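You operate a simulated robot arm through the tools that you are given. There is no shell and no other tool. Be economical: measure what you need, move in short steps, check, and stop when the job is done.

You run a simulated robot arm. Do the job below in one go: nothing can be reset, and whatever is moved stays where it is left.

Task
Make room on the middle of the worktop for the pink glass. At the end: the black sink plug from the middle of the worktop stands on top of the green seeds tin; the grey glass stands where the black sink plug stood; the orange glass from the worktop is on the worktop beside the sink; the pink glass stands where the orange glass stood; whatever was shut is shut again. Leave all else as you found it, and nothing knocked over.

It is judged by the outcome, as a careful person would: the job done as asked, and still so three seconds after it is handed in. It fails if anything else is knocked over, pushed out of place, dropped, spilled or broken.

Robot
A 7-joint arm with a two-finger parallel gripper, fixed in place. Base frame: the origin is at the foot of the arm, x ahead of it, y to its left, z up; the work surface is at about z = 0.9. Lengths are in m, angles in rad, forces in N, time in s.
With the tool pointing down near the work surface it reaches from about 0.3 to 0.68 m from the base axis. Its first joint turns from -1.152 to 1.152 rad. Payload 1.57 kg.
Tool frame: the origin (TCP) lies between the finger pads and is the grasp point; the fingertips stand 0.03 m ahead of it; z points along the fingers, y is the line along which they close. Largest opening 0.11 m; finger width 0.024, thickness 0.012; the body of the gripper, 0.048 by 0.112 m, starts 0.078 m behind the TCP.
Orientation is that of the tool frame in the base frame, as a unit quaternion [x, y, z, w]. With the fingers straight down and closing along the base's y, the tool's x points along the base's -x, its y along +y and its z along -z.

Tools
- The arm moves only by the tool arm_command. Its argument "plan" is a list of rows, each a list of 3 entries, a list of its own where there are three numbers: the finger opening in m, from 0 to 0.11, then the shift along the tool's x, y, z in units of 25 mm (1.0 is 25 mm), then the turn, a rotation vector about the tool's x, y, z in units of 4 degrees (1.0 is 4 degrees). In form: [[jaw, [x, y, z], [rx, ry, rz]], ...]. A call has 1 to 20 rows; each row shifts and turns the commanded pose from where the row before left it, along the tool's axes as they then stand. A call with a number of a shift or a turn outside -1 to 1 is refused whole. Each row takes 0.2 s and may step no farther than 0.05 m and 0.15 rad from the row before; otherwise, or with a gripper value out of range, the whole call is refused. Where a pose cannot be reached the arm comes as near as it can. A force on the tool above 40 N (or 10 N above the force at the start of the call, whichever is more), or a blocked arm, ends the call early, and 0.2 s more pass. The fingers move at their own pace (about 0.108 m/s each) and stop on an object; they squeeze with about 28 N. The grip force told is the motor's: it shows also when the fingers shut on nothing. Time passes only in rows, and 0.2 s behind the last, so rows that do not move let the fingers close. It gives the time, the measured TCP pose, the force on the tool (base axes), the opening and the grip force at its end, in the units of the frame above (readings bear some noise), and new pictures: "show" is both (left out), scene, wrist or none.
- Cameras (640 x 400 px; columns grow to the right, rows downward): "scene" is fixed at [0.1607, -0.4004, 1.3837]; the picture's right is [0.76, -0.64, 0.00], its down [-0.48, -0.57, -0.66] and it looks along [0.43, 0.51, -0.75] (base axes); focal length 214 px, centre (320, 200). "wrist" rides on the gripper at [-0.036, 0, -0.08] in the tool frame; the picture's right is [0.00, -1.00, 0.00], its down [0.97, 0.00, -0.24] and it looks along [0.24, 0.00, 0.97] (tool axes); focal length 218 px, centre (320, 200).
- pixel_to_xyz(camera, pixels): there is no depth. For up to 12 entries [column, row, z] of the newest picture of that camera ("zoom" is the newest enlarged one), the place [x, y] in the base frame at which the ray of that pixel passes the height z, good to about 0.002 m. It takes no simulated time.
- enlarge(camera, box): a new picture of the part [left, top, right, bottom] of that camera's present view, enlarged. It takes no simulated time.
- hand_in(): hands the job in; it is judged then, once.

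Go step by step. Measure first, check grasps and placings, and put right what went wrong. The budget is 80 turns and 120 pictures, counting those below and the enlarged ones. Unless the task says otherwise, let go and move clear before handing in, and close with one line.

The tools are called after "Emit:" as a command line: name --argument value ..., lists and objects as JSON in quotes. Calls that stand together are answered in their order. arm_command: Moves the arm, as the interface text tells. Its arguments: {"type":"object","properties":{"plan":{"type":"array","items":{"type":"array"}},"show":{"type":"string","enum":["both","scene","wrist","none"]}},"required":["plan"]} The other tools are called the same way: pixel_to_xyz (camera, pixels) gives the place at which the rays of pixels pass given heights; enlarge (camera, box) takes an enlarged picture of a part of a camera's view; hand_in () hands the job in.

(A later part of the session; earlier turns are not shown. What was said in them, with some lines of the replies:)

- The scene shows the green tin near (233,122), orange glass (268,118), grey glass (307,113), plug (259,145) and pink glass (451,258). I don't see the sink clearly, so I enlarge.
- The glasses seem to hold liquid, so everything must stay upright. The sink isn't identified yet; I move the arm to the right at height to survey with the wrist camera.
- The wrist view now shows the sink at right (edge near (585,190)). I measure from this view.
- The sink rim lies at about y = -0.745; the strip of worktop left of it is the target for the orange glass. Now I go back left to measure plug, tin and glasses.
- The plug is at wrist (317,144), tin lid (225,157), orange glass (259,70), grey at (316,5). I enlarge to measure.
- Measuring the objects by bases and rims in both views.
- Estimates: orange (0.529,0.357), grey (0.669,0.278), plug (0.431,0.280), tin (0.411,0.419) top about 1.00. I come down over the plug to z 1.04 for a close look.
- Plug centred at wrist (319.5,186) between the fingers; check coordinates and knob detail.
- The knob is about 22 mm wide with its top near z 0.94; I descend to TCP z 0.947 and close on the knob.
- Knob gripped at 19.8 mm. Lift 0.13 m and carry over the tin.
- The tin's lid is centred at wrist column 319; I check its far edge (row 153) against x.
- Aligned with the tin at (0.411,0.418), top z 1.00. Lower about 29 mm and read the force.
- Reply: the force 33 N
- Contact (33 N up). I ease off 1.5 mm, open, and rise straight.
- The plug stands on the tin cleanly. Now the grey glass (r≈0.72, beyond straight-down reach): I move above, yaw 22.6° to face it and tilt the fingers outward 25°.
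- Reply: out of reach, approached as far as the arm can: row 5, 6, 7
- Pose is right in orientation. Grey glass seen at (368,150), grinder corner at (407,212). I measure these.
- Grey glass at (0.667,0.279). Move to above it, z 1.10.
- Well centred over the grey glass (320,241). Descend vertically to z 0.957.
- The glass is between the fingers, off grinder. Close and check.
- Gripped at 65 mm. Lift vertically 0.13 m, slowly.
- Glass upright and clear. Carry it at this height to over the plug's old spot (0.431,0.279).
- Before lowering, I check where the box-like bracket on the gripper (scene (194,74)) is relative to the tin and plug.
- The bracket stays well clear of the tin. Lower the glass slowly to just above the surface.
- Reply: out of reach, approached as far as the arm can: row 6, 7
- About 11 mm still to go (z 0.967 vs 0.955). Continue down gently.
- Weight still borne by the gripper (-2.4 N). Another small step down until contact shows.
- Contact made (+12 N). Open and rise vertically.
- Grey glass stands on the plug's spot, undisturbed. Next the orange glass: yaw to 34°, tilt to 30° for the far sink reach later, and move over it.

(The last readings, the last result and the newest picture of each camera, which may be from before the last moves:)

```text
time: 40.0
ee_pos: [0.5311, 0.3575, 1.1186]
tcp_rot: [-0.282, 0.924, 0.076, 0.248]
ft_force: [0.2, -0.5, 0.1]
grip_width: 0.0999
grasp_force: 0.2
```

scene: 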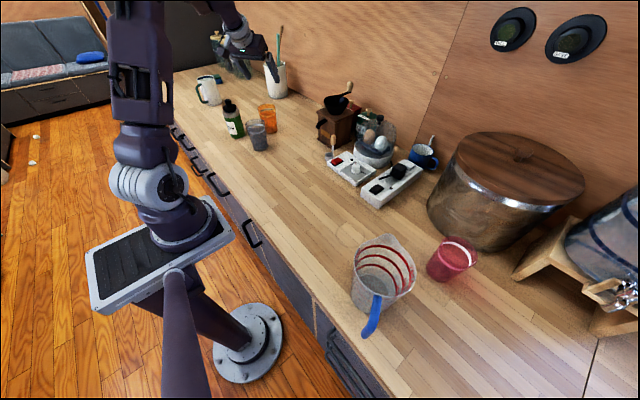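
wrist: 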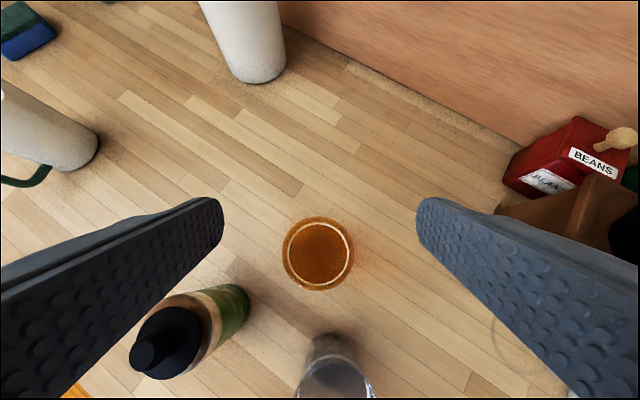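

Centred over the orange glass (318,253). Descend vertically to z 0.957.

Emit:
arm_command --plan '[[0.1, [0.47, 0, 0.8], [0, 0, 0]], [0.1, [0.47, 0, 0.8], [0, 0, 0]], [0.1, [0.47, 0, 0.8], [0, 0, 0]], [0.1, [0.47, 0, 0.8], [0, 0, 0]], [0.1, [0.47, 0, 0.8], [0, 0, 0]], [0.1, [0.47, 0, 0.8], [0, 0, 0]], [0.1, [0.47, 0, 0.8], [0, 0, 0]], [0.1, [0, 0, 0], [0, 0, 0]]]'

Emit:
enlarge --camera "scene" --box '[210, 80, 310, 160]'

```text
time: 41.8
ee_pos: [0.5271, 0.3564, 0.9584]
tcp_rot: [-0.283, 0.924, 0.076, 0.247]
ft_force: [-0.8, -0.6, 0.2]
grip_width: 0.0999
grasp_force: 0.0
```

scene: 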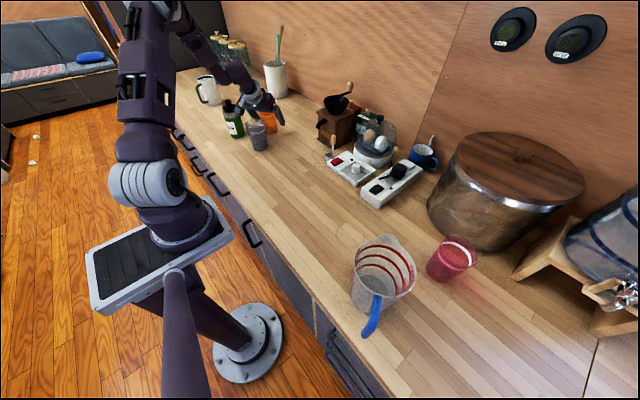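
wrist: 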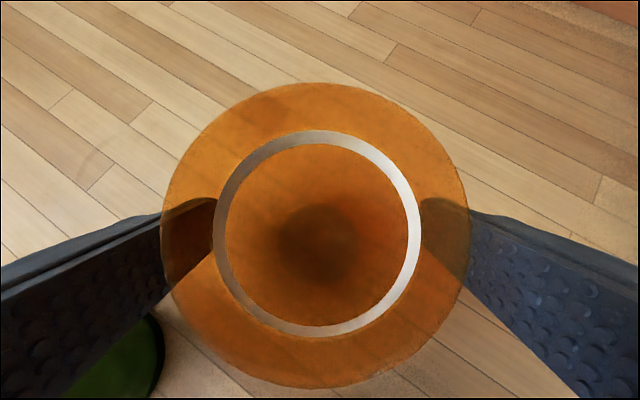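

```text
5.00 times, centred on (260, 120) of scene
```

zoom: 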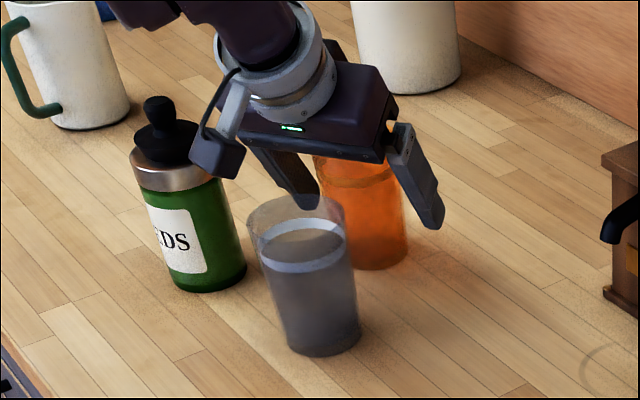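

Clear of plug and grey glass; the orange glass is between the fingers. Close.

Emit:
arm_command --plan '[[0.075, [0, 0, 0], [0, 0, 0]], [0.065, [0, 0, 0], [0, 0, 0]], [0.055, [0, 0, 0], [0, 0, 0]], [0.03, [0, 0, 0], [0, 0, 0]], [0.03, [0, 0, 0], [0, 0, 0]]]' --show "none"

```text
time: 43.0
ee_pos: [0.5283, 0.3574, 0.9581]
tcp_rot: [-0.282, 0.924, 0.076, 0.246]
ft_force: [-0.7, 0.9, 0.2]
grip_width: 0.0643
grasp_force: 27.6
```

Gripped at 64 mm; standing pose noted (0.528,0.357,0.958). Lift 0.19 m and draw in radially by 0.1 m.

Emit:
arm_command --plan '[[0.03, [-0.211, 0, -0.365], [0, 0, 0]], [0.03, [-0.422, 0, -0.731], [0, 0, 0]], [0.03, [-0.422, 0, -0.731], [0, 0, 0]], [0.03, [-0.422, 0, -0.731], [0, 0, 0]], [0.03, [-0.422, 0, -0.731], [0, 0, 0]], [0.03, [-0.422, 0, -0.731], [0, 0, 0]], [0.03, [-0.422, 0, -0.731], [0, 0, 0]], [0.03, [-0.422, 0, -0.731], [0, 0, 0]], [0.03, [-0.422, 0, -0.731], [0, 0, 0]], [0.03, [-0.211, 0, -0.365], [0, 0, 0]], [0.03, [0.338, 0, -0.195], [0, 0, 0]], [0.03, [0.676, 0, -0.39], [0, 0, 0]], [0.03, [0.676, 0, -0.39], [0, 0, 0]], [0.03, [0.676, 0, -0.39], [0, 0, 0]], [0.03, [0.676, 0, -0.39], [0, 0, 0]], [0.03, [0.338, 0, -0.195], [0, 0, 0]], [0.03, [0, 0, 0], [0, 0, 0]]]'

Emit:
enlarge --camera "scene" --box '[200, 30, 320, 160]'

```text
time: 46.6
ee_pos: [0.4474, 0.3025, 1.1471]
tcp_rot: [-0.282, 0.924, 0.075, 0.248]
ft_force: [-0.3, 0.0, -1.9]
grip_width: 0.0639
grasp_force: 28.1
```

scene: 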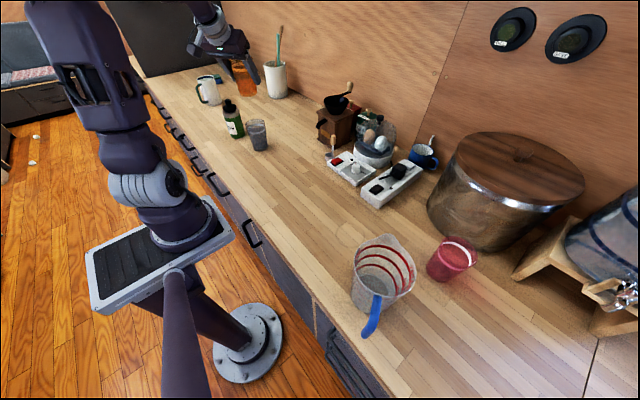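
wrist: 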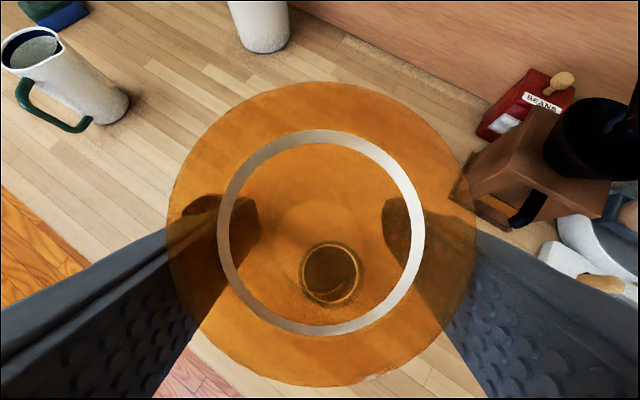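

```text
3.08 times, centred on (260, 95) of scene
```

zoom: 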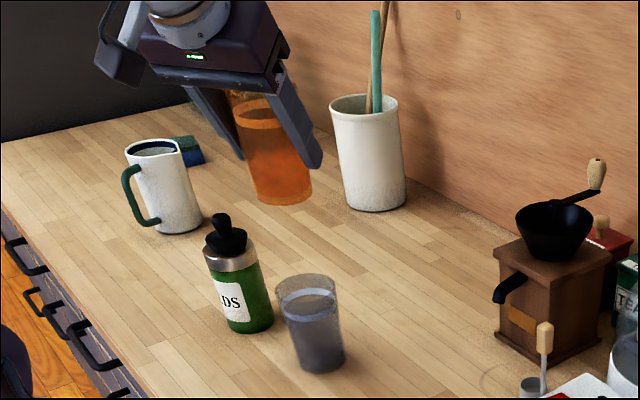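

Glass upright (r=0.54, yaw 34°). Swing along a constant-radius arc clockwise, first half.

Emit:
arm_command --plan '[[0.03, [0.01, -0.486, -0.003], [0.1615, 0, 0.2797]], [0.03, [0.019, -0.973, -0.011], [0.3229, 0, 0.5593]], [0.03, [0.019, -0.973, -0.011], [0.3229, 0, 0.5593]], [0.03, [0.019, -0.973, -0.011], [0.3229, 0, 0.5593]], [0.03, [0.019, -0.973, -0.011], [0.3229, 0, 0.5593]], [0.03, [0.019, -0.973, -0.011], [0.3229, 0, 0.5593]], [0.03, [0.019, -0.973, -0.011], [0.3229, 0, 0.5593]], [0.03, [0.019, -0.973, -0.011], [0.3229, 0, 0.5593]], [0.03, [0.019, -0.973, -0.011], [0.3229, 0, 0.5593]], [0.03, [0.019, -0.973, -0.011], [0.3229, 0, 0.5593]], [0.03, [0.019, -0.973, -0.011], [0.3229, 0, 0.5593]], [0.03, [0.019, -0.973, -0.011], [0.3229, 0, 0.5593]], [0.03, [0.019, -0.973, -0.011], [0.3229, 0, 0.5593]], [0.03, [0.019, -0.973, -0.011], [0.3229, 0, 0.5593]], [0.03, [0.019, -0.973, -0.011], [0.3229, 0, 0.5593]], [0.03, [0.019, -0.973, -0.011], [0.3229, 0, 0.5593]], [0.03, [0.019, -0.973, -0.011], [0.3229, 0, 0.5593]], [0.03, [0.019, -0.973, -0.011], [0.3229, 0, 0.5593]], [0.03, [0.01, -0.486, -0.003], [0.1615, 0, 0.2797]]]' --show "scene"

```text
time: 50.6
ee_pos: [0.5247, -0.1166, 1.1456]
tcp_rot: [0.106, 0.96, -0.028, 0.257]
ft_force: [0.7, 0.7, -1.3]
grip_width: 0.0641
grasp_force: 28.0
```

scene: 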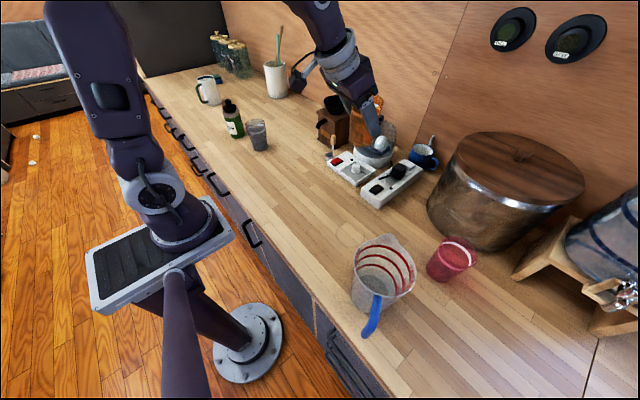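

On track (r 0.5375, yaw -12.5°). Second half of the arc.

Emit:
arm_command --plan '[[0.03, [0.01, -0.486, -0.003], [0.1615, 0, 0.2797]], [0.03, [0.019, -0.973, -0.011], [0.3229, 0, 0.5593]], [0.03, [0.019, -0.973, -0.011], [0.3229, 0, 0.5593]], [0.03, [0.019, -0.973, -0.011], [0.3229, 0, 0.5593]], [0.03, [0.019, -0.973, -0.011], [0.3229, 0, 0.5593]], [0.03, [0.019, -0.973, -0.011], [0.3229, 0, 0.5593]], [0.03, [0.019, -0.973, -0.011], [0.3229, 0, 0.5593]], [0.03, [0.019, -0.973, -0.011], [0.3229, 0, 0.5593]], [0.03, [0.019, -0.973, -0.011], [0.3229, 0, 0.5593]], [0.03, [0.019, -0.973, -0.011], [0.3229, 0, 0.5593]], [0.03, [0.019, -0.973, -0.011], [0.3229, 0, 0.5593]], [0.03, [0.019, -0.973, -0.011], [0.3229, 0, 0.5593]], [0.03, [0.019, -0.973, -0.011], [0.3229, 0, 0.5593]], [0.03, [0.019, -0.973, -0.011], [0.3229, 0, 0.5593]], [0.03, [0.019, -0.973, -0.011], [0.3229, 0, 0.5593]], [0.03, [0.019, -0.973, -0.011], [0.3229, 0, 0.5593]], [0.03, [0.019, -0.973, -0.011], [0.3229, 0, 0.5593]], [0.03, [0.019, -0.973, -0.011], [0.3229, 0, 0.5593]], [0.03, [0.01, -0.486, -0.003], [0.1615, 0, 0.2797]], [0.03, [0, 0, 0], [0, 0, 0]]]'

```text
time: 54.8
ee_pos: [0.2744, -0.4619, 1.1465]
tcp_rot: [0.476, 0.841, -0.126, 0.224]
ft_force: [0.2, -0.8, -2.8]
grip_width: 0.0639
grasp_force: 27.9
```

scene: 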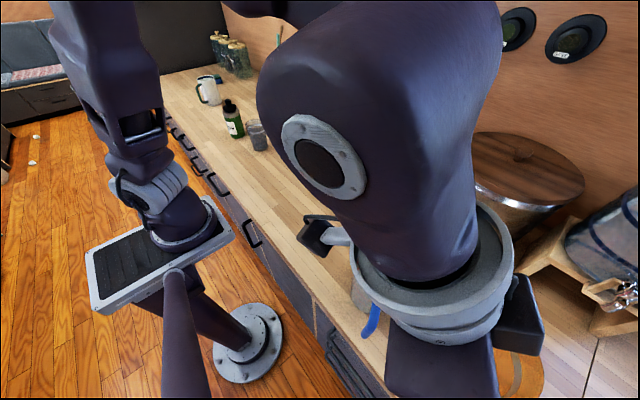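
wrist: 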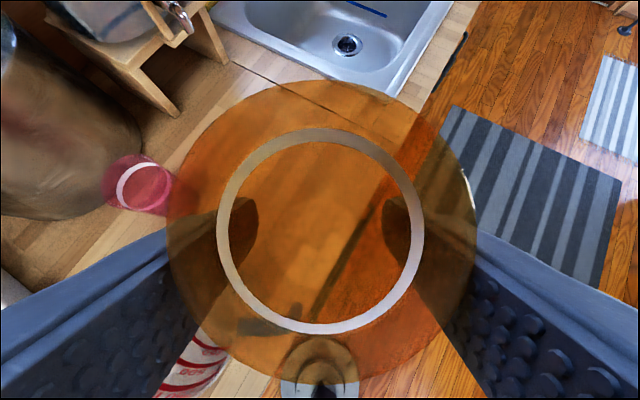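

The sink's near edge runs from (222,25) to (395,92) in the wrist view. Measure the edge and worktop front.

Emit:
pixel_to_xyz --camera "wrist" --pixels '[[215, 15, 0.9], [240, 32, 0.9], [310, 66, 0.9], [392, 95, 0.9], [432, 95, 0.9], [375, 215, 0.9], [250, 70, 0.9], [375, 120, 0.9], [178, 112, 0.9], [145, 195, 0.9], [185, 385, 1.03]]'

```text
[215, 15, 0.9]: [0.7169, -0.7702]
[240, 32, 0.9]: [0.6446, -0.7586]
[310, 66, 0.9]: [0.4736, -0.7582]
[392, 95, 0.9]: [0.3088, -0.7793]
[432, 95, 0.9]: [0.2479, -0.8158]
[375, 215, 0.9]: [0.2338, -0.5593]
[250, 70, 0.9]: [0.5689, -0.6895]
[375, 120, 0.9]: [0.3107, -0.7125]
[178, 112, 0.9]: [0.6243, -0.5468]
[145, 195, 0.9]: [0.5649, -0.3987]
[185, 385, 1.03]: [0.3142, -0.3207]
```

Sink edge at y≈-0.757. Aim the orange glass at about (0.36,-0.65). Move outward radially at height first to test reach.

Emit:
arm_command --plan '[[0.03, [-0.355, -0.047, 0.205], [0, 0, 0]], [0.03, [-0.711, -0.094, 0.411], [0, 0, 0]], [0.03, [-0.711, -0.094, 0.411], [0, 0, 0]], [0.03, [-0.711, -0.094, 0.411], [0, 0, 0]], [0.03, [-0.711, -0.094, 0.411], [0, 0, 0]], [0.03, [-0.711, -0.094, 0.411], [0, 0, 0]], [0.03, [-0.711, -0.094, 0.411], [0, 0, 0]], [0.03, [-0.711, -0.094, 0.411], [0, 0, 0]], [0.03, [-0.711, -0.094, 0.411], [0, 0, 0]], [0.03, [-0.711, -0.094, 0.411], [0, 0, 0]], [0.03, [-0.355, -0.047, 0.205], [0, 0, 0]], [0.03, [0, 0, 0], [0, 0, 0]]]'

```text
time: 57.4
ee_pos: [0.3562, -0.6054, 1.1414]
tcp_rot: [0.475, 0.841, -0.127, 0.226]
ft_force: [-0.3, 0.5, -1.4]
grip_width: 0.0636
grasp_force: 28.1
out of reach, approached as far as the arm can: row 9, 10, 11
```

scene: 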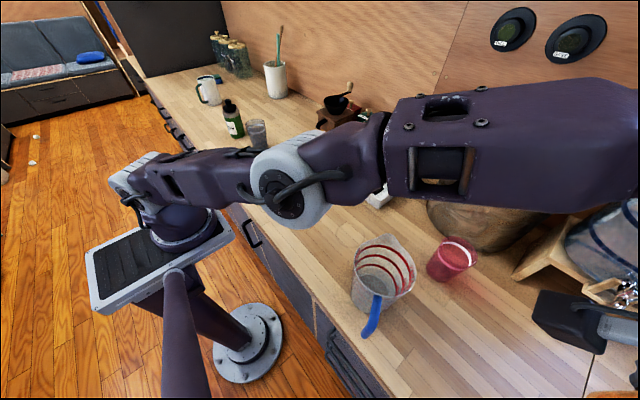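
wrist: 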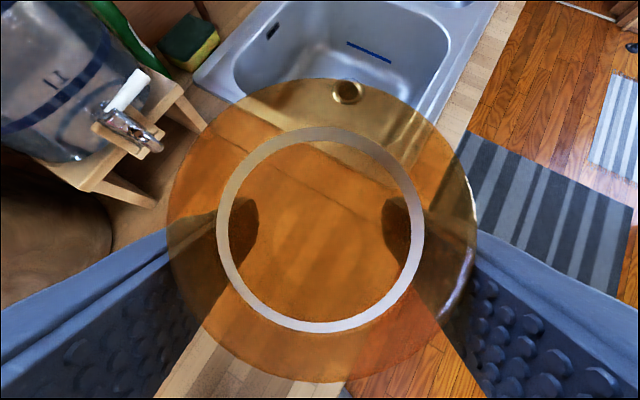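

Reach limit at this height is r≈0.70. Lower to z≈1.0 (glass still 4 cm above the surface), then extend further.

Emit:
arm_command --plan '[[0.03, [0.4, 0, 0.693], [0, 0, 0]], [0.03, [0.4, 0, 0.693], [0, 0, 0]], [0.03, [0.4, 0, 0.693], [0, 0, 0]], [0.03, [0.4, 0, 0.693], [0, 0, 0]], [0.03, [0.4, 0, 0.693], [0, 0, 0]], [0.03, [0.4, 0, 0.693], [0, 0, 0]], [0.03, [0.4, 0, 0.693], [0, 0, 0]], [0.03, [-0.35, -0.047, 0.2], [0, 0, 0]], [0.03, [-0.35, -0.047, 0.2], [0, 0, 0]], [0.03, [-0.35, -0.047, 0.2], [0, 0, 0]], [0.03, [-0.35, -0.047, 0.2], [0, 0, 0]], [0.03, [0, 0, 0], [0, 0, 0]]]' --show "wrist"

```text
time: 60.0
ee_pos: [0.3742, -0.6415, 1.0027]
tcp_rot: [0.476, 0.84, -0.127, 0.225]
ft_force: [-0.3, -0.1, -1.6]
grip_width: 0.0633
grasp_force: 28.3
```

wrist: 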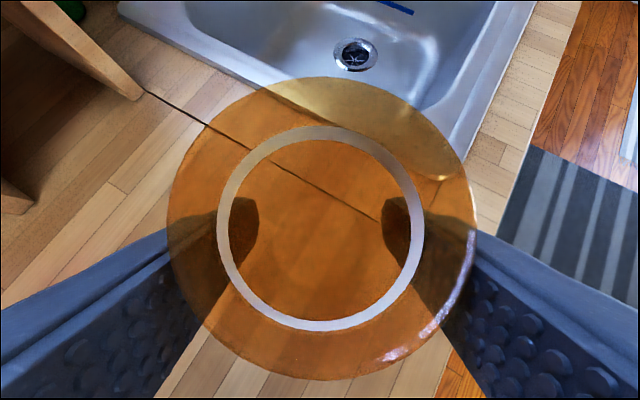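

Reach fine here. Extend 16 mm more to about (0.382,-0.655), then lower to just above contact.

Emit:
arm_command --plan '[[0.03, [-0.28, 0, 0.16], [0, 0, 0]], [0.03, [-0.28, 0, 0.16], [0, 0, 0]], [0.03, [0.25, 0, 0.433], [0, 0, 0]], [0.03, [0.25, 0, 0.433], [0, 0, 0]], [0.03, [0.2, 0, 0.346], [0, 0, 0]], [0.03, [0.1, 0, 0.173], [0, 0, 0]], [0.03, [0.04, 0, 0.07], [0, 0, 0]], [0.03, [0, 0, 0], [0, 0, 0]]]'

Emit:
enlarge --camera "scene" --box '[440, 200, 640, 400]'

```text
time: 61.8
ee_pos: [0.3725, -0.6428, 0.9615]
tcp_rot: [0.476, 0.84, -0.127, 0.225]
ft_force: [-0.4, -0.1, -0.9]
grip_width: 0.0634
grasp_force: 27.8
out of reach, approached as far as the arm can: row 1, 2
```

scene: 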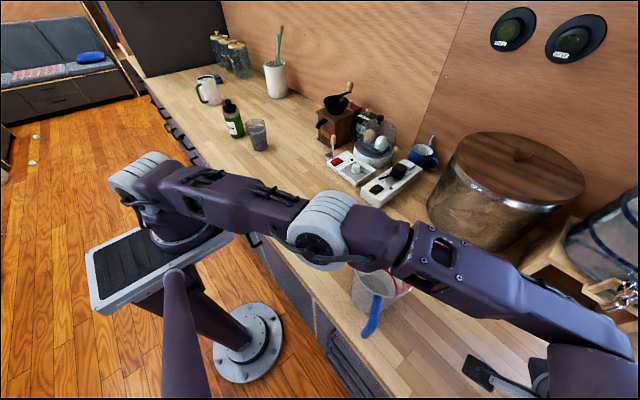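
wrist: 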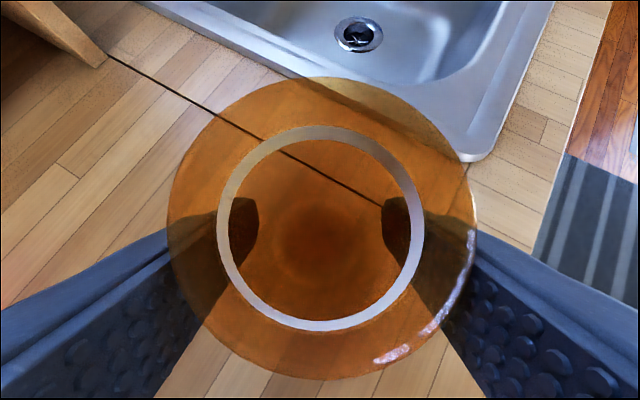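

```text
2.00 times, centred on (540, 300) of scene
```

zoom: 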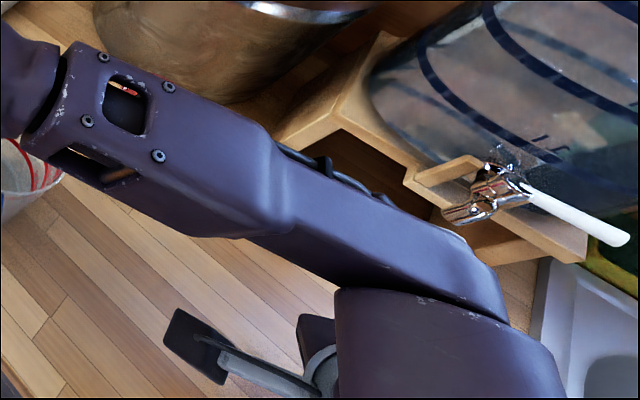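

At (0.3725,-0.643), about 8 cm from the sink rim; good. Lower in small steps until contact.

Emit:
arm_command --plan '[[0.03, [0.03, 0, 0.052], [0, 0, 0]], [0.03, [0.02, 0, 0.035], [0, 0, 0]], [0.03, [0.02, 0, 0.035], [0, 0, 0]], [0.03, [0, 0, 0], [0, 0, 0]]]' --show "none"

```text
time: 62.8
ee_pos: [0.3734, -0.6425, 0.9581]
tcp_rot: [0.477, 0.84, -0.127, 0.224]
ft_force: [0.6, 0.1, 1.6]
grip_width: 0.0637
grasp_force: 28.0
```

Emit:
arm_command --plan '[[0.03, [0.02, 0, 0.035], [0, 0, 0]], [0.03, [0, 0, 0], [0, 0, 0]]]' --show "none"

```text
time: 63.4
ee_pos: [0.3727, -0.6421, 0.9574]
tcp_rot: [0.476, 0.841, -0.127, 0.225]
ft_force: [-1.7, 3.2, 11.0]
grip_width: 0.0633
grasp_force: 28.3
```

Contact at +11 N. Open and retreat along the tool axis (up and inward), which cannot touch the glass.

Emit:
arm_command --plan '[[0.07, [0, 0, 0], [0, 0, 0]], [0.09, [0, 0, 0], [0, 0, 0]], [0.1, [0, 0, 0], [0, 0, 0]], [0.1, [0, 0, 0], [0, 0, 0]], [0.1, [0, 0, -0.4], [0, 0, 0]], [0.1, [0, 0, -0.9], [0, 0, 0]], [0.1, [0, 0, -0.9], [0, 0, 0]], [0.1, [0, 0, -0.9], [0, 0, 0]], [0.1, [0, 0, -0.9], [0, 0, 0]], [0.1, [0, 0, -0.9], [0, 0, 0]], [0.1, [0, 0, -0.9], [0, 0, 0]], [0.1, [0, 0, 0], [0, 0, 0]]]'

```text
time: 66.0
ee_pos: [0.3348, -0.5801, 1.0827]
tcp_rot: [0.476, 0.841, -0.127, 0.225]
ft_force: [-0.1, 0.0, 0.4]
grip_width: 0.0997
grasp_force: 0.0
```

scene: 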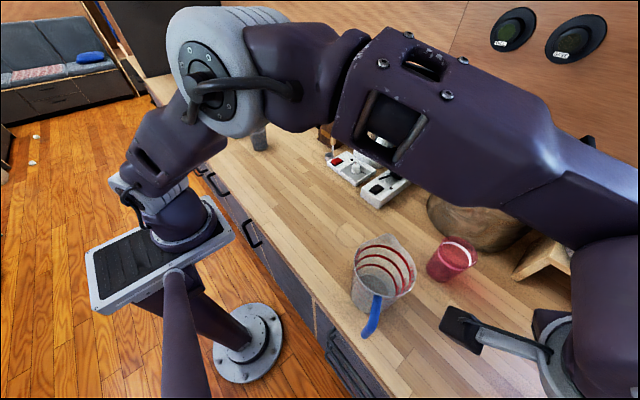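
wrist: 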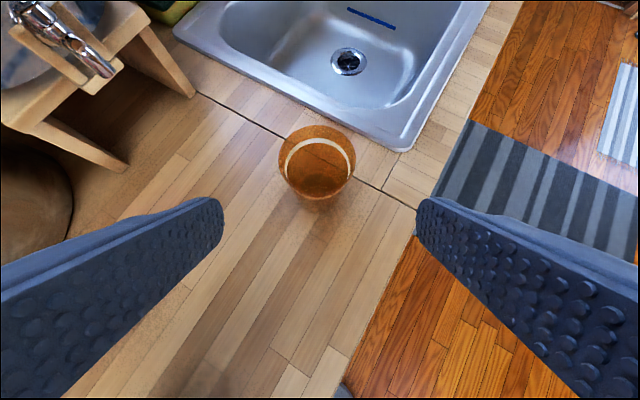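

Orange glass stands beside the sink, about (0.37,-0.64). Now to the pink glass: yaw to -52°, shift over it at z 1.083, and reduce tilt to 15° so the bracket clears the jug.

Emit:
arm_command --plan '[[0.1, [0, 0, 0], [-0.44, 0, -0.758]], [0.1, [0, 0, 0], [-0.44, 0, -0.758]], [0.1, [0.055, 0.98, -0.032], [0, 0, 0]], [0.1, [0.055, 0.98, -0.032], [0, 0, 0]], [0.1, [0.055, 0.98, -0.032], [0, 0, 0]], [0.1, [0.055, 0.98, -0.032], [0, 0, 0]], [0.1, [0.055, 0.98, -0.032], [0, 0, 0]], [0.1, [0.055, 0.98, -0.032], [0, 0, 0]], [0.1, [0.055, 0.98, -0.032], [0, 0, 0]], [0.1, [0.055, 0.98, -0.032], [0, 0, 0]], [0.1, [0.055, 0.98, -0.032], [0, 0, 0]], [0.1, [0, 0, 0], [0, 0.9375, 0]], [0.1, [0, 0, 0], [0, 0.9375, 0]], [0.1, [0, 0, 0], [0, 0.9375, 0]], [0.1, [0, 0, 0], [0, 0.9375, 0]], [0.1, [0, 0, 0], [0, 0, 0]]]'

```text
time: 69.4
ee_pos: [0.5008, -0.4317, 1.0819]
tcp_rot: [0.436, 0.891, -0.056, 0.116]
ft_force: [0.1, 0.2, -0.7]
grip_width: 0.1002
grasp_force: 0.1
```

scene: 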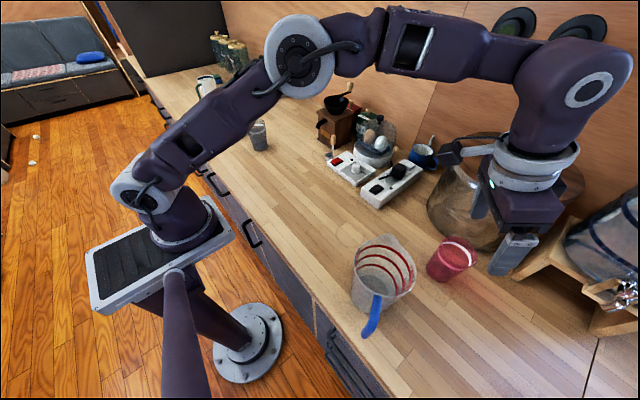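
wrist: 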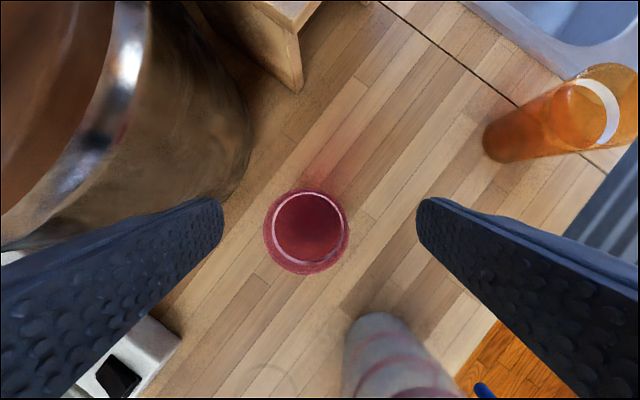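

Pink glass rim at (307,231); pot wall near (240,190), left finger tip at (222,205). Measure.

Emit:
pixel_to_xyz --camera "wrist" --pixels '[[307, 231, 1.0], [264, 231, 1.0], [350, 231, 1.0], [310, 228, 0.98], [245, 185, 0.9], [252, 140, 0.9], [200, 200, 1.0], [395, 345, 0.9]]'

Emit:
enlarge --camera "wrist" --box '[180, 130, 440, 330]'

Emit:
enlarge --camera "scene" --box '[380, 120, 580, 300]'

```text
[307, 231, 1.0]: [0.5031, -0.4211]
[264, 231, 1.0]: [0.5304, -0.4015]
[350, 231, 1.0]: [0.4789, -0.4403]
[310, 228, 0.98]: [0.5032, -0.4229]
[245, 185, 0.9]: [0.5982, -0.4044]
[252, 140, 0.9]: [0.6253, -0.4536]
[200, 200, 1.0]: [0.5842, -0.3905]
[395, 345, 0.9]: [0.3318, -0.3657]
```

```text
2.00 times, centred on (310, 230) of wrist
```

zoom: 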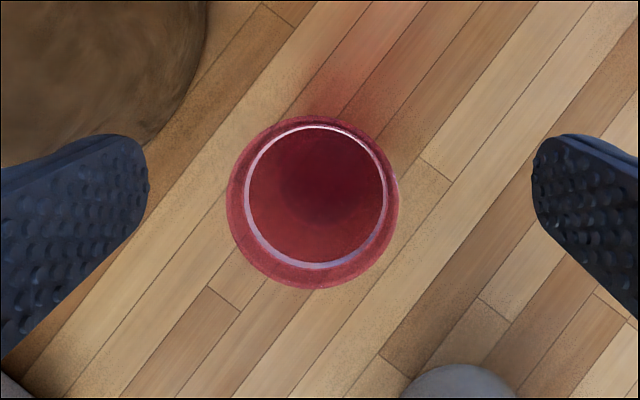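

```text
2.22 times, centred on (480, 210) of scene
```

zoom: 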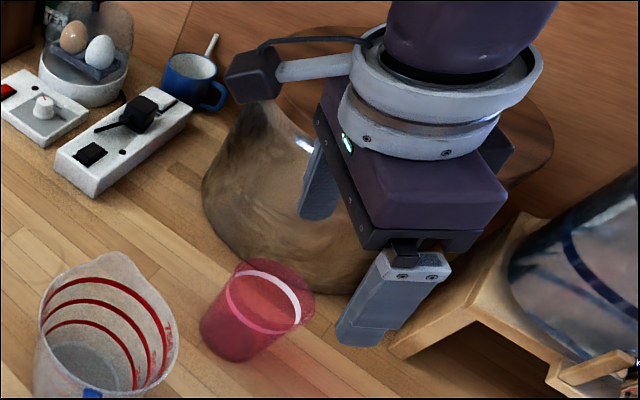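

Emit:
pixel_to_xyz --camera "wrist" --pixels '[[306.5, 231, 0.995], [312, 223, 0.905], [311, 226, 0.905], [317.8, 241, 0.9]]'

Emit:
pixel_to_xyz --camera "zoom" --pixels '[[267, 294, 0.995], [267, 289, 1.0], [232, 338, 0.9], [235, 335, 0.9], [203, 330, 0.9], [260, 345, 0.9]]'

```text
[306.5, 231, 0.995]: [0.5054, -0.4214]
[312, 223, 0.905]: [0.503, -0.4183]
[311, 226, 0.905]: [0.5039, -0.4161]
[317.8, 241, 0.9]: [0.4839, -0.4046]
```

```text
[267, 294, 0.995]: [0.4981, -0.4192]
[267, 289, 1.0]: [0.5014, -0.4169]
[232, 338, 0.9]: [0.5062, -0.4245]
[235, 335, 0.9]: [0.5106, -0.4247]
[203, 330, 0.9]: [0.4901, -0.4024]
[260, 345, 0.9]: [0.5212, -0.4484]
```

Pink centre ≈ (0.504,-0.421). Correct 1 cm, narrow the opening to 0.09, and descend to z 0.957.

Emit:
arm_command --plan '[[0.09, [0.255, 0.36, -0.07], [0, 0, 0]], [0.09, [0.216, 0, 0.805], [0, 0, 0]], [0.09, [0.216, 0, 0.805], [0, 0, 0]], [0.09, [0, 0, 0], [0, 0, 0]]]'

```text
time: 70.4
ee_pos: [0.5042, -0.4213, 1.0399]
tcp_rot: [0.435, 0.891, -0.056, 0.117]
ft_force: [0.8, -0.4, -0.1]
grip_width: 0.0899
grasp_force: 0.0
```

scene: 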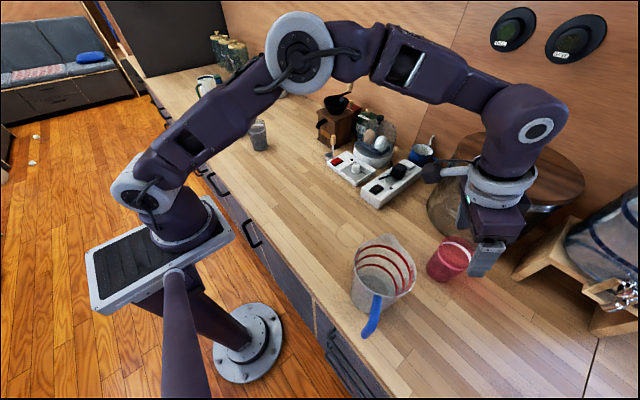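
wrist: 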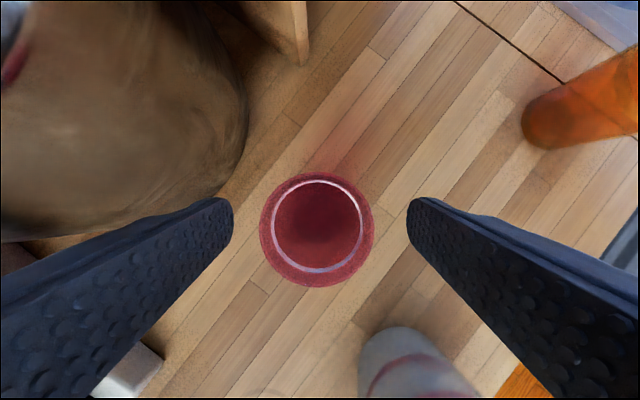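

Centred now (317,230). Continue down 83 mm.

Emit:
arm_command --plan '[[0.09, [0.216, 0, 0.805], [0, 0, 0]], [0.09, [0.216, 0, 0.805], [0, 0, 0]], [0.09, [0.216, 0, 0.805], [0, 0, 0]], [0.09, [0.216, 0, 0.805], [0, 0, 0]], [0.09, [0, 0, 0], [0, 0, 0]]]'

Emit:
enlarge --camera "scene" --box '[340, 130, 560, 350]'

```text
time: 71.6
ee_pos: [0.5032, -0.4214, 0.9584]
tcp_rot: [0.435, 0.891, -0.057, 0.117]
ft_force: [-0.4, 0.0, -0.4]
grip_width: 0.0901
grasp_force: 0.1
```

scene: 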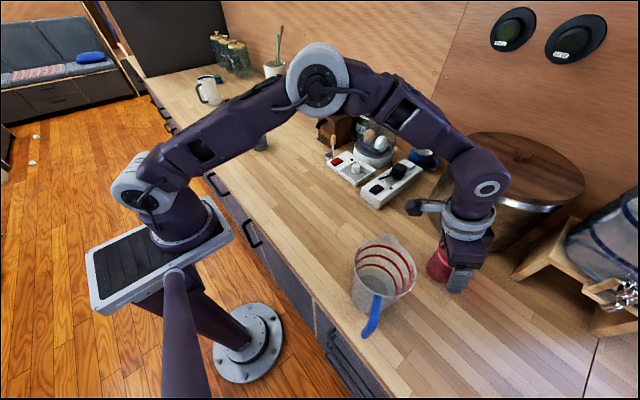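
wrist: 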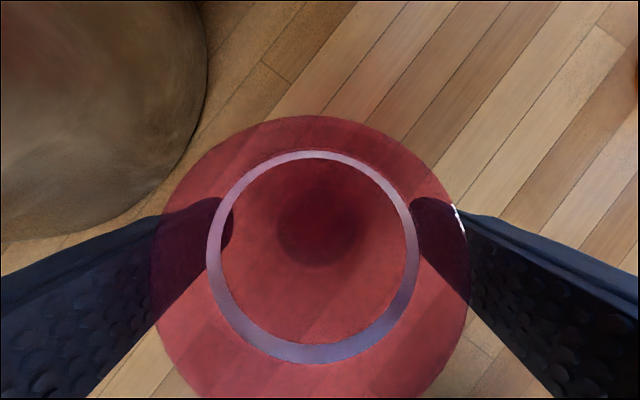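

```text
1.82 times, centred on (450, 240) of scene
```

zoom: 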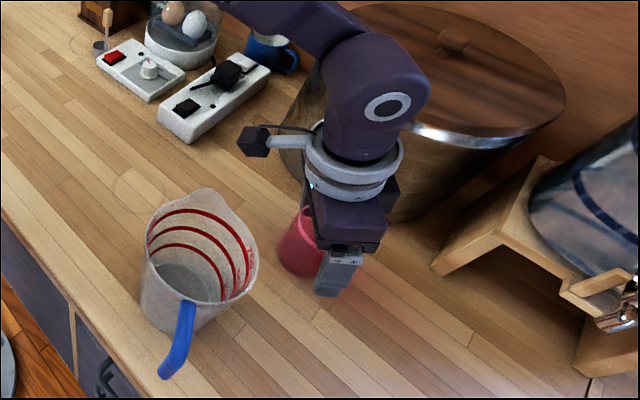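

All clear; glass between fingers. Close.

Emit:
arm_command --plan '[[0.075, [0, 0.06, 0], [0, 0, 0]], [0.065, [0, 0, 0], [0, 0, 0]], [0.055, [0, 0, 0], [0, 0, 0]], [0.03, [0, 0, 0], [0, 0, 0]], [0.03, [0, 0, 0], [0, 0, 0]]]' --show "none"

```text
time: 72.8
ee_pos: [0.5062, -0.4218, 0.9575]
tcp_rot: [0.435, 0.891, -0.057, 0.118]
ft_force: [-0.3, 0.2, 0.4]
grip_width: 0.0657
grasp_force: 27.6
```

Gripped at 66 mm. Lift vertically 0.10 m, then rise further while drawing inward, passing above the jug.

Emit:
arm_command --plan '[[0.03, [-0.086, 0, -0.322], [0, 0, 0]], [0.03, [-0.1725, 0, -0.644], [0, 0, 0]], [0.03, [-0.1725, 0, -0.644], [0, 0, 0]], [0.03, [-0.1725, 0, -0.644], [0, 0, 0]], [0.03, [-0.1725, 0, -0.644], [0, 0, 0]], [0.03, [-0.1725, 0, -0.644], [0, 0, 0]], [0.03, [-0.086, 0, -0.322], [0, 0, 0]], [0.03, [0.264, -0.099, -0.796], [0, 0, 0]], [0.03, [0.264, -0.099, -0.796], [0, 0, 0]], [0.03, [0.264, -0.099, -0.796], [0, 0, 0]], [0.03, [0.264, -0.099, -0.796], [0, 0, 0]], [0.03, [0.264, -0.099, -0.796], [0, 0, 0]], [0.03, [0, 0, 0], [0, 0, 0]]]'

```text
time: 75.6
ee_pos: [0.4589, -0.3833, 1.1457]
tcp_rot: [0.436, 0.891, -0.056, 0.117]
ft_force: [-0.2, 0.8, -2.1]
grip_width: 0.0659
grasp_force: 27.9
```

scene: 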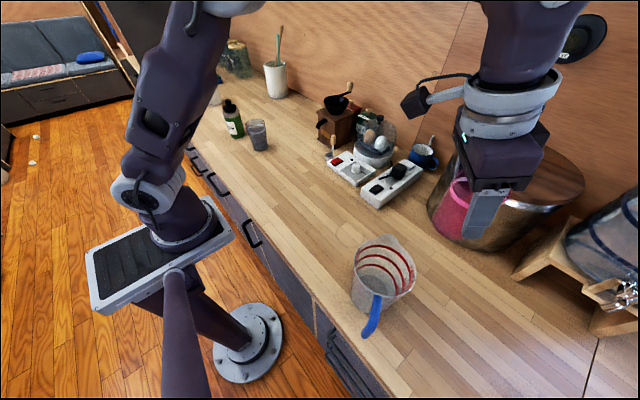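
wrist: 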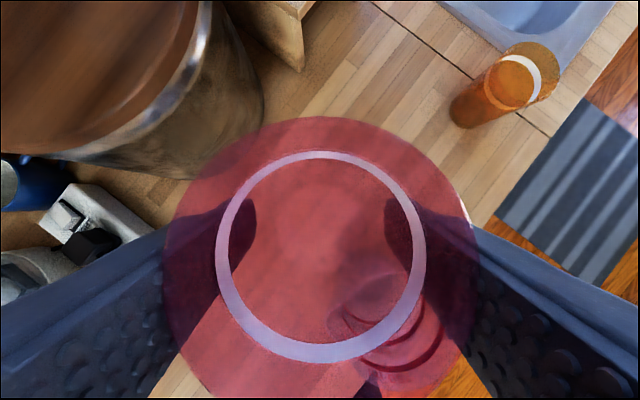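

Glass upright at (0.459,-0.383). Finish drawing in to r 0.54, then swing counter-clockwise along the arc (first part).

Emit:
arm_command --plan '[[0.03, [0.743, -0.165, -0.199], [0, 0, 0]], [0.03, [0.743, -0.165, -0.199], [0, 0, 0]], [0.03, [0.743, -0.165, -0.199], [0, 0, 0]], [0.03, [0.109, 0.474, -0.029], [-0.0836, 0, -0.3119]], [0.03, [0.218, 0.947, -0.058], [-0.1671, 0, -0.6238]], [0.03, [0.218, 0.947, -0.058], [-0.1671, 0, -0.6238]], [0.03, [0.218, 0.947, -0.058], [-0.1671, 0, -0.6238]], [0.03, [0.218, 0.947, -0.058], [-0.1671, 0, -0.6238]], [0.03, [0.218, 0.947, -0.058], [-0.1671, 0, -0.6238]], [0.03, [0.218, 0.947, -0.058], [-0.1671, 0, -0.6238]], [0.03, [0.218, 0.947, -0.058], [-0.1671, 0, -0.6238]], [0.03, [0.218, 0.947, -0.058], [-0.1671, 0, -0.6238]], [0.03, [0.218, 0.947, -0.058], [-0.1671, 0, -0.6238]], [0.03, [0.218, 0.947, -0.058], [-0.1671, 0, -0.6238]], [0.03, [0.218, 0.947, -0.058], [-0.1671, 0, -0.6238]], [0.03, [0.218, 0.947, -0.058], [-0.1671, 0, -0.6238]], [0.03, [0.218, 0.947, -0.058], [-0.1671, 0, -0.6238]], [0.03, [0.218, 0.947, -0.058], [-0.1671, 0, -0.6238]], [0.03, [0.109, 0.474, -0.029], [-0.0836, 0, -0.3119]]]' --show "scene"

```text
time: 79.6
ee_pos: [0.5389, -0.0109, 1.1472]
tcp_rot: [0.114, 0.985, -0.013, 0.129]
ft_force: [0.7, 1.2, -1.8]
grip_width: 0.0656
grasp_force: 28.2
```

scene: 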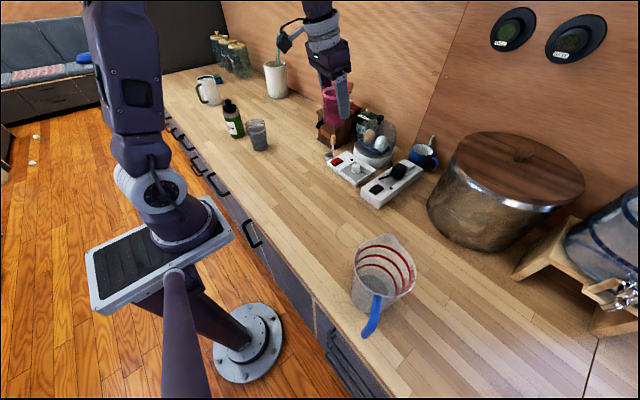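

On track (φ −1°). Complete the arc.

Emit:
arm_command --plan '[[0.03, [0.174, 0.758, -0.046], [-0.1337, 0, -0.499]], [0.03, [0.218, 0.947, -0.058], [-0.1671, 0, -0.6238]], [0.03, [0.218, 0.947, -0.058], [-0.1671, 0, -0.6238]], [0.03, [0.218, 0.947, -0.058], [-0.1671, 0, -0.6238]], [0.03, [0.218, 0.947, -0.058], [-0.1671, 0, -0.6238]], [0.03, [0.218, 0.947, -0.058], [-0.1671, 0, -0.6238]], [0.03, [0.218, 0.947, -0.058], [-0.1671, 0, -0.6238]], [0.03, [0.218, 0.947, -0.058], [-0.1671, 0, -0.6238]], [0.03, [0.218, 0.947, -0.058], [-0.1671, 0, -0.6238]], [0.03, [0.218, 0.947, -0.058], [-0.1671, 0, -0.6238]], [0.03, [0.218, 0.947, -0.058], [-0.1671, 0, -0.6238]], [0.03, [0.218, 0.947, -0.058], [-0.1671, 0, -0.6238]], [0.03, [0.218, 0.947, -0.058], [-0.1671, 0, -0.6238]], [0.03, [0.174, 0.758, -0.046], [-0.1337, 0, -0.499]], [0.03, [0, 0, 0], [0, 0, 0]]]' --show "scene"

```text
time: 82.8
ee_pos: [0.4463, 0.3026, 1.1463]
tcp_rot: [-0.189, 0.973, 0.025, 0.128]
ft_force: [-0.3, -0.2, -1.7]
grip_width: 0.0656
grasp_force: 27.8
```

scene: 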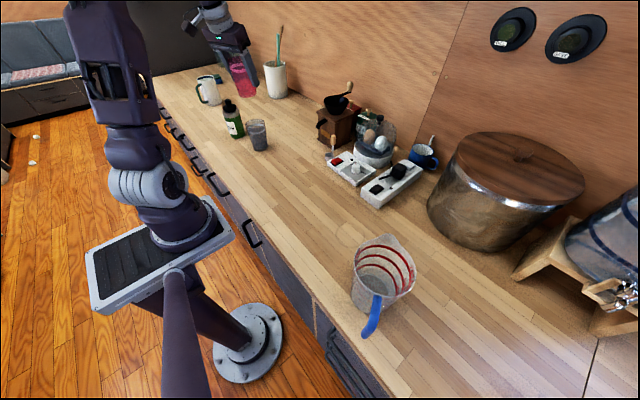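

Now carry outward to over the orange glass's old spot (0.5285,0.357), z≈1.10.

Emit:
arm_command --plan '[[0.03, [-0.273, 0.065, 0.225], [0, 0, 0]], [0.03, [-0.546, 0.131, 0.45], [0, 0, 0]], [0.03, [-0.546, 0.131, 0.45], [0, 0, 0]], [0.03, [-0.546, 0.131, 0.45], [0, 0, 0]], [0.03, [-0.546, 0.131, 0.45], [0, 0, 0]], [0.03, [-0.546, 0.131, 0.45], [0, 0, 0]], [0.03, [-0.273, 0.065, 0.225], [0, 0, 0]], [0.03, [0, 0, 0], [0, 0, 0]]]'

Emit:
enlarge --camera "scene" --box '[200, 40, 320, 160]'

```text
time: 84.6
ee_pos: [0.5277, 0.3585, 1.104]
tcp_rot: [-0.188, 0.973, 0.025, 0.129]
ft_force: [-0.2, 0.5, -1.9]
grip_width: 0.0657
grasp_force: 28.3
```

scene: 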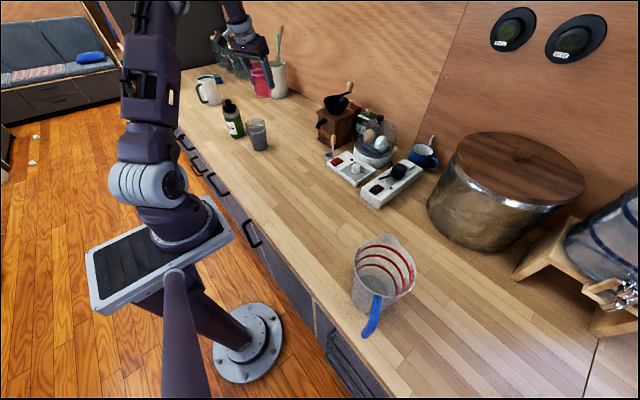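
wrist: 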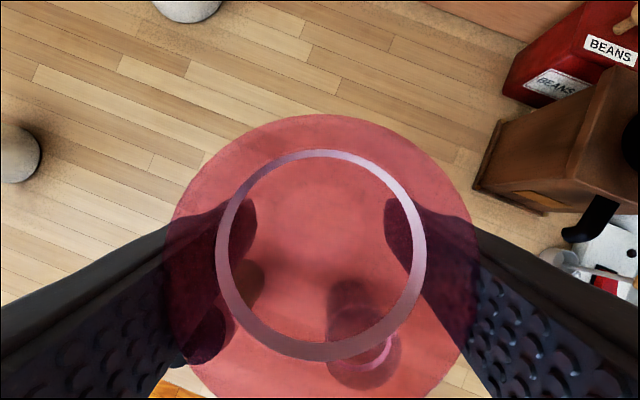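

```text
3.33 times, centred on (260, 100) of scene
```

zoom: 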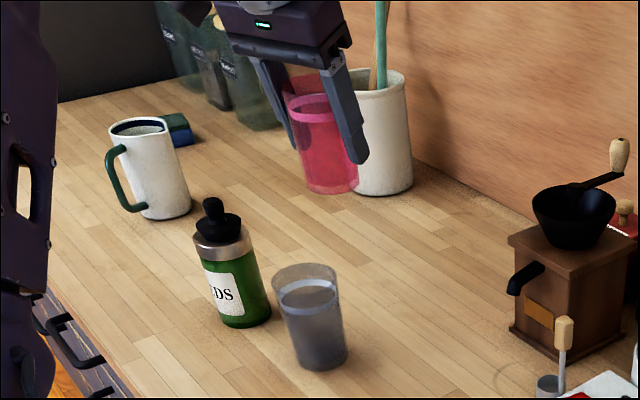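

Positioned over the spot (0.528,0.358). Lower to z≈0.961.

Emit:
arm_command --plan '[[0.03, [0.195, 0, 0.728], [0, 0, 0]], [0.03, [0.195, 0, 0.728], [0, 0, 0]], [0.03, [0.195, 0, 0.728], [0, 0, 0]], [0.03, [0.195, 0, 0.728], [0, 0, 0]], [0.03, [0.195, 0, 0.728], [0, 0, 0]], [0.03, [0.195, 0, 0.728], [0, 0, 0]], [0.03, [0.195, 0, 0.728], [0, 0, 0]], [0.03, [0.09, 0, 0.33], [0, 0, 0]], [0.03, [0.03, 0, 0.11], [0, 0, 0]], [0.03, [0, 0, 0], [0, 0, 0]]]'

Emit:
enlarge --camera "scene" --box '[210, 70, 310, 160]'

```text
time: 86.8
ee_pos: [0.5294, 0.3589, 0.9598]
tcp_rot: [-0.188, 0.973, 0.025, 0.128]
ft_force: [-0.1, -0.7, -1.4]
grip_width: 0.0656
grasp_force: 28.1
```

scene: 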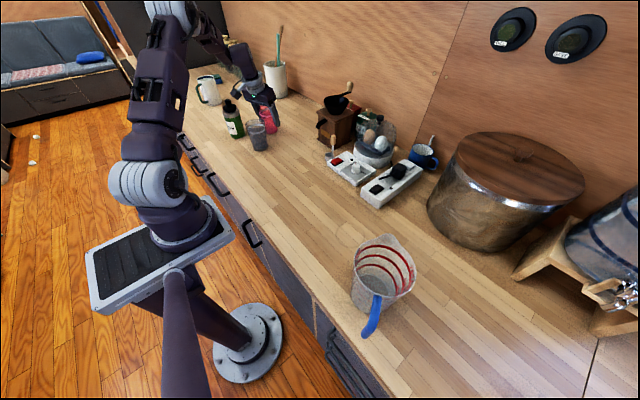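
wrist: 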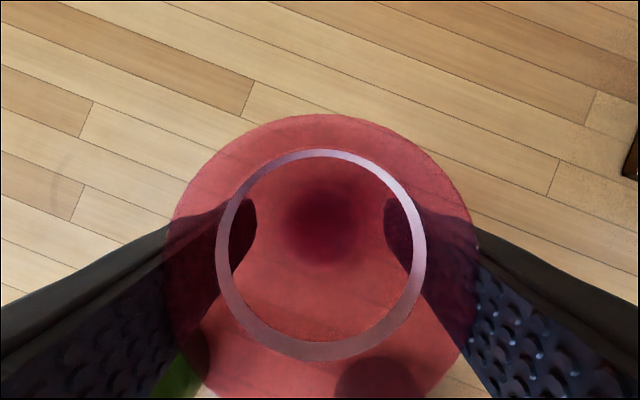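

```text
4.44 times, centred on (260, 115) of scene
```

zoom: 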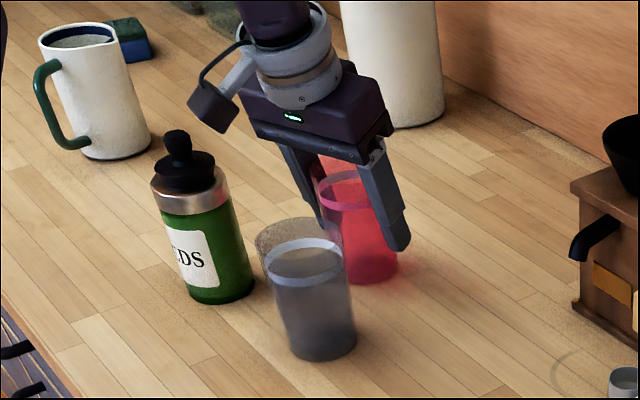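

Nearly down and clear of neighbours; small steps to contact.

Emit:
arm_command --plan '[[0.03, [0.01, 0, 0.038], [0, 0, 0]], [0.03, [0.01, 0, 0.038], [0, 0, 0]], [0.03, [0, 0, 0], [0, 0, 0]]]' --show "none"

```text
time: 87.6
ee_pos: [0.5282, 0.3583, 0.9585]
tcp_rot: [-0.188, 0.973, 0.026, 0.129]
ft_force: [0.1, -0.3, -1.6]
grip_width: 0.0656
grasp_force: 27.8
```

Emit:
arm_command --plan '[[0.03, [0.01, 0, 0.038], [0, 0, 0]], [0.03, [0.005, 0, 0.02], [0, 0, 0]], [0.03, [0, 0, 0], [0, 0, 0]]]' --show "none"

```text
time: 88.4
ee_pos: [0.5304, 0.3586, 0.9576]
tcp_rot: [-0.189, 0.973, 0.026, 0.13]
ft_force: [-3.5, 1.8, 16.5]
grip_width: 0.0656
grasp_force: 28.3
```

Contact (+16 N). Open and rise vertically.

Emit:
arm_command --plan '[[0.07, [0, 0, 0], [0, 0, 0]], [0.09, [0, 0, 0], [0, 0, 0]], [0.1, [0, 0, 0], [0, 0, 0]], [0.1, [0, 0, 0], [0, 0, 0]], [0.1, [-0.1, 0, -0.4], [0, 0, 0]], [0.1, [-0.222, 0, -0.828], [0, 0, 0]], [0.1, [-0.222, 0, -0.828], [0, 0, 0]], [0.1, [-0.222, 0, -0.828], [0, 0, 0]], [0.1, [-0.222, 0, -0.828], [0, 0, 0]], [0.1, [-0.222, 0, -0.828], [0, 0, 0]], [0.1, [-0.222, 0, -0.828], [0, 0, 0]], [0.1, [0.9, 0, -0.24], [0, 0, 0]], [0.1, [0.9, 0, -0.24], [0, 0, 0]], [0.1, [0.3, 0, -0.9], [0, 0, 0]], [0.1, [0.3, 0, -0.9], [0, 0, 0]]]'

Emit:
enlarge --camera "scene" --box '[200, 70, 330, 160]'

Emit:
enlarge --camera "scene" --box '[320, 120, 640, 400]'

```text
time: 91.6
ee_pos: [0.4609, 0.33, 1.1341]
tcp_rot: [-0.189, 0.973, 0.025, 0.128]
ft_force: [0.8, -0.2, -0.6]
grip_width: 0.1
grasp_force: 0.0
```

scene: 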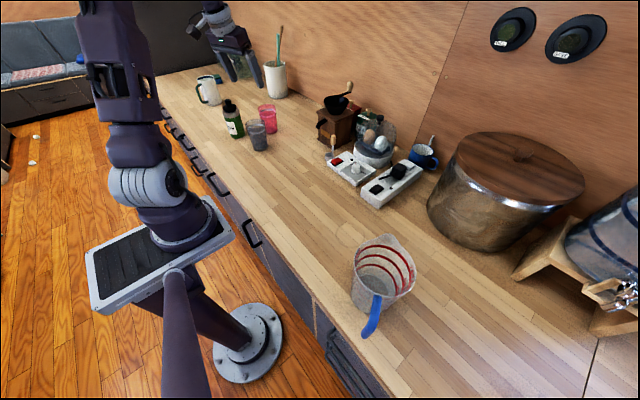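
wrist: 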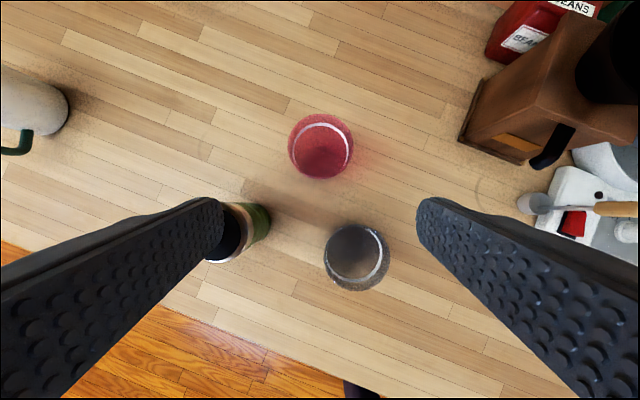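

```text
4.44 times, centred on (265, 115) of scene
```

zoom: 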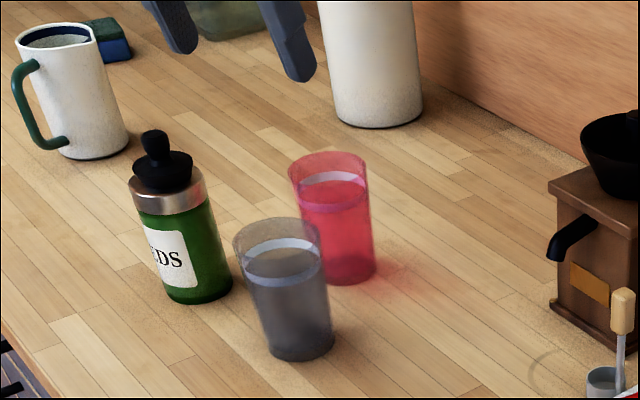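

```text
1.43 times, centred on (480, 260) of scene
```

zoom: 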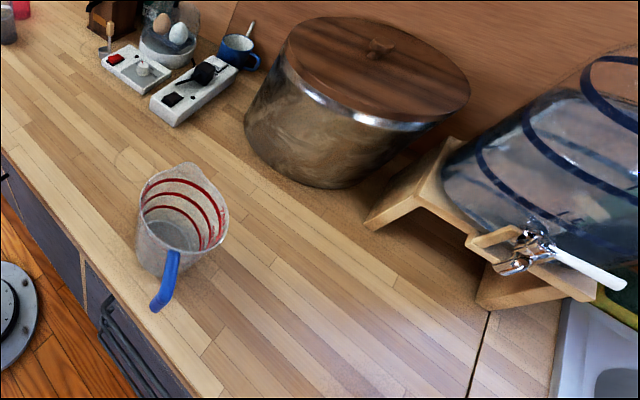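

The plug stands on the tin, with the grey and pink glasses upright on their new spots. The orange glass was last seen standing by the sink (wrist view during the pink lift), and nothing else has moved. The gripper is empty and clear, so I hand in.

Emit:
hand_in

```text
The job is handed in.
```

The job is handed in: the plug is on the green tin, the grey glass on the plug's old spot, the orange glass on the worktop about 8 cm from the sink rim, and the pink glass on the orange one's old spot; nothing was opened, and I saw nothing else moved.
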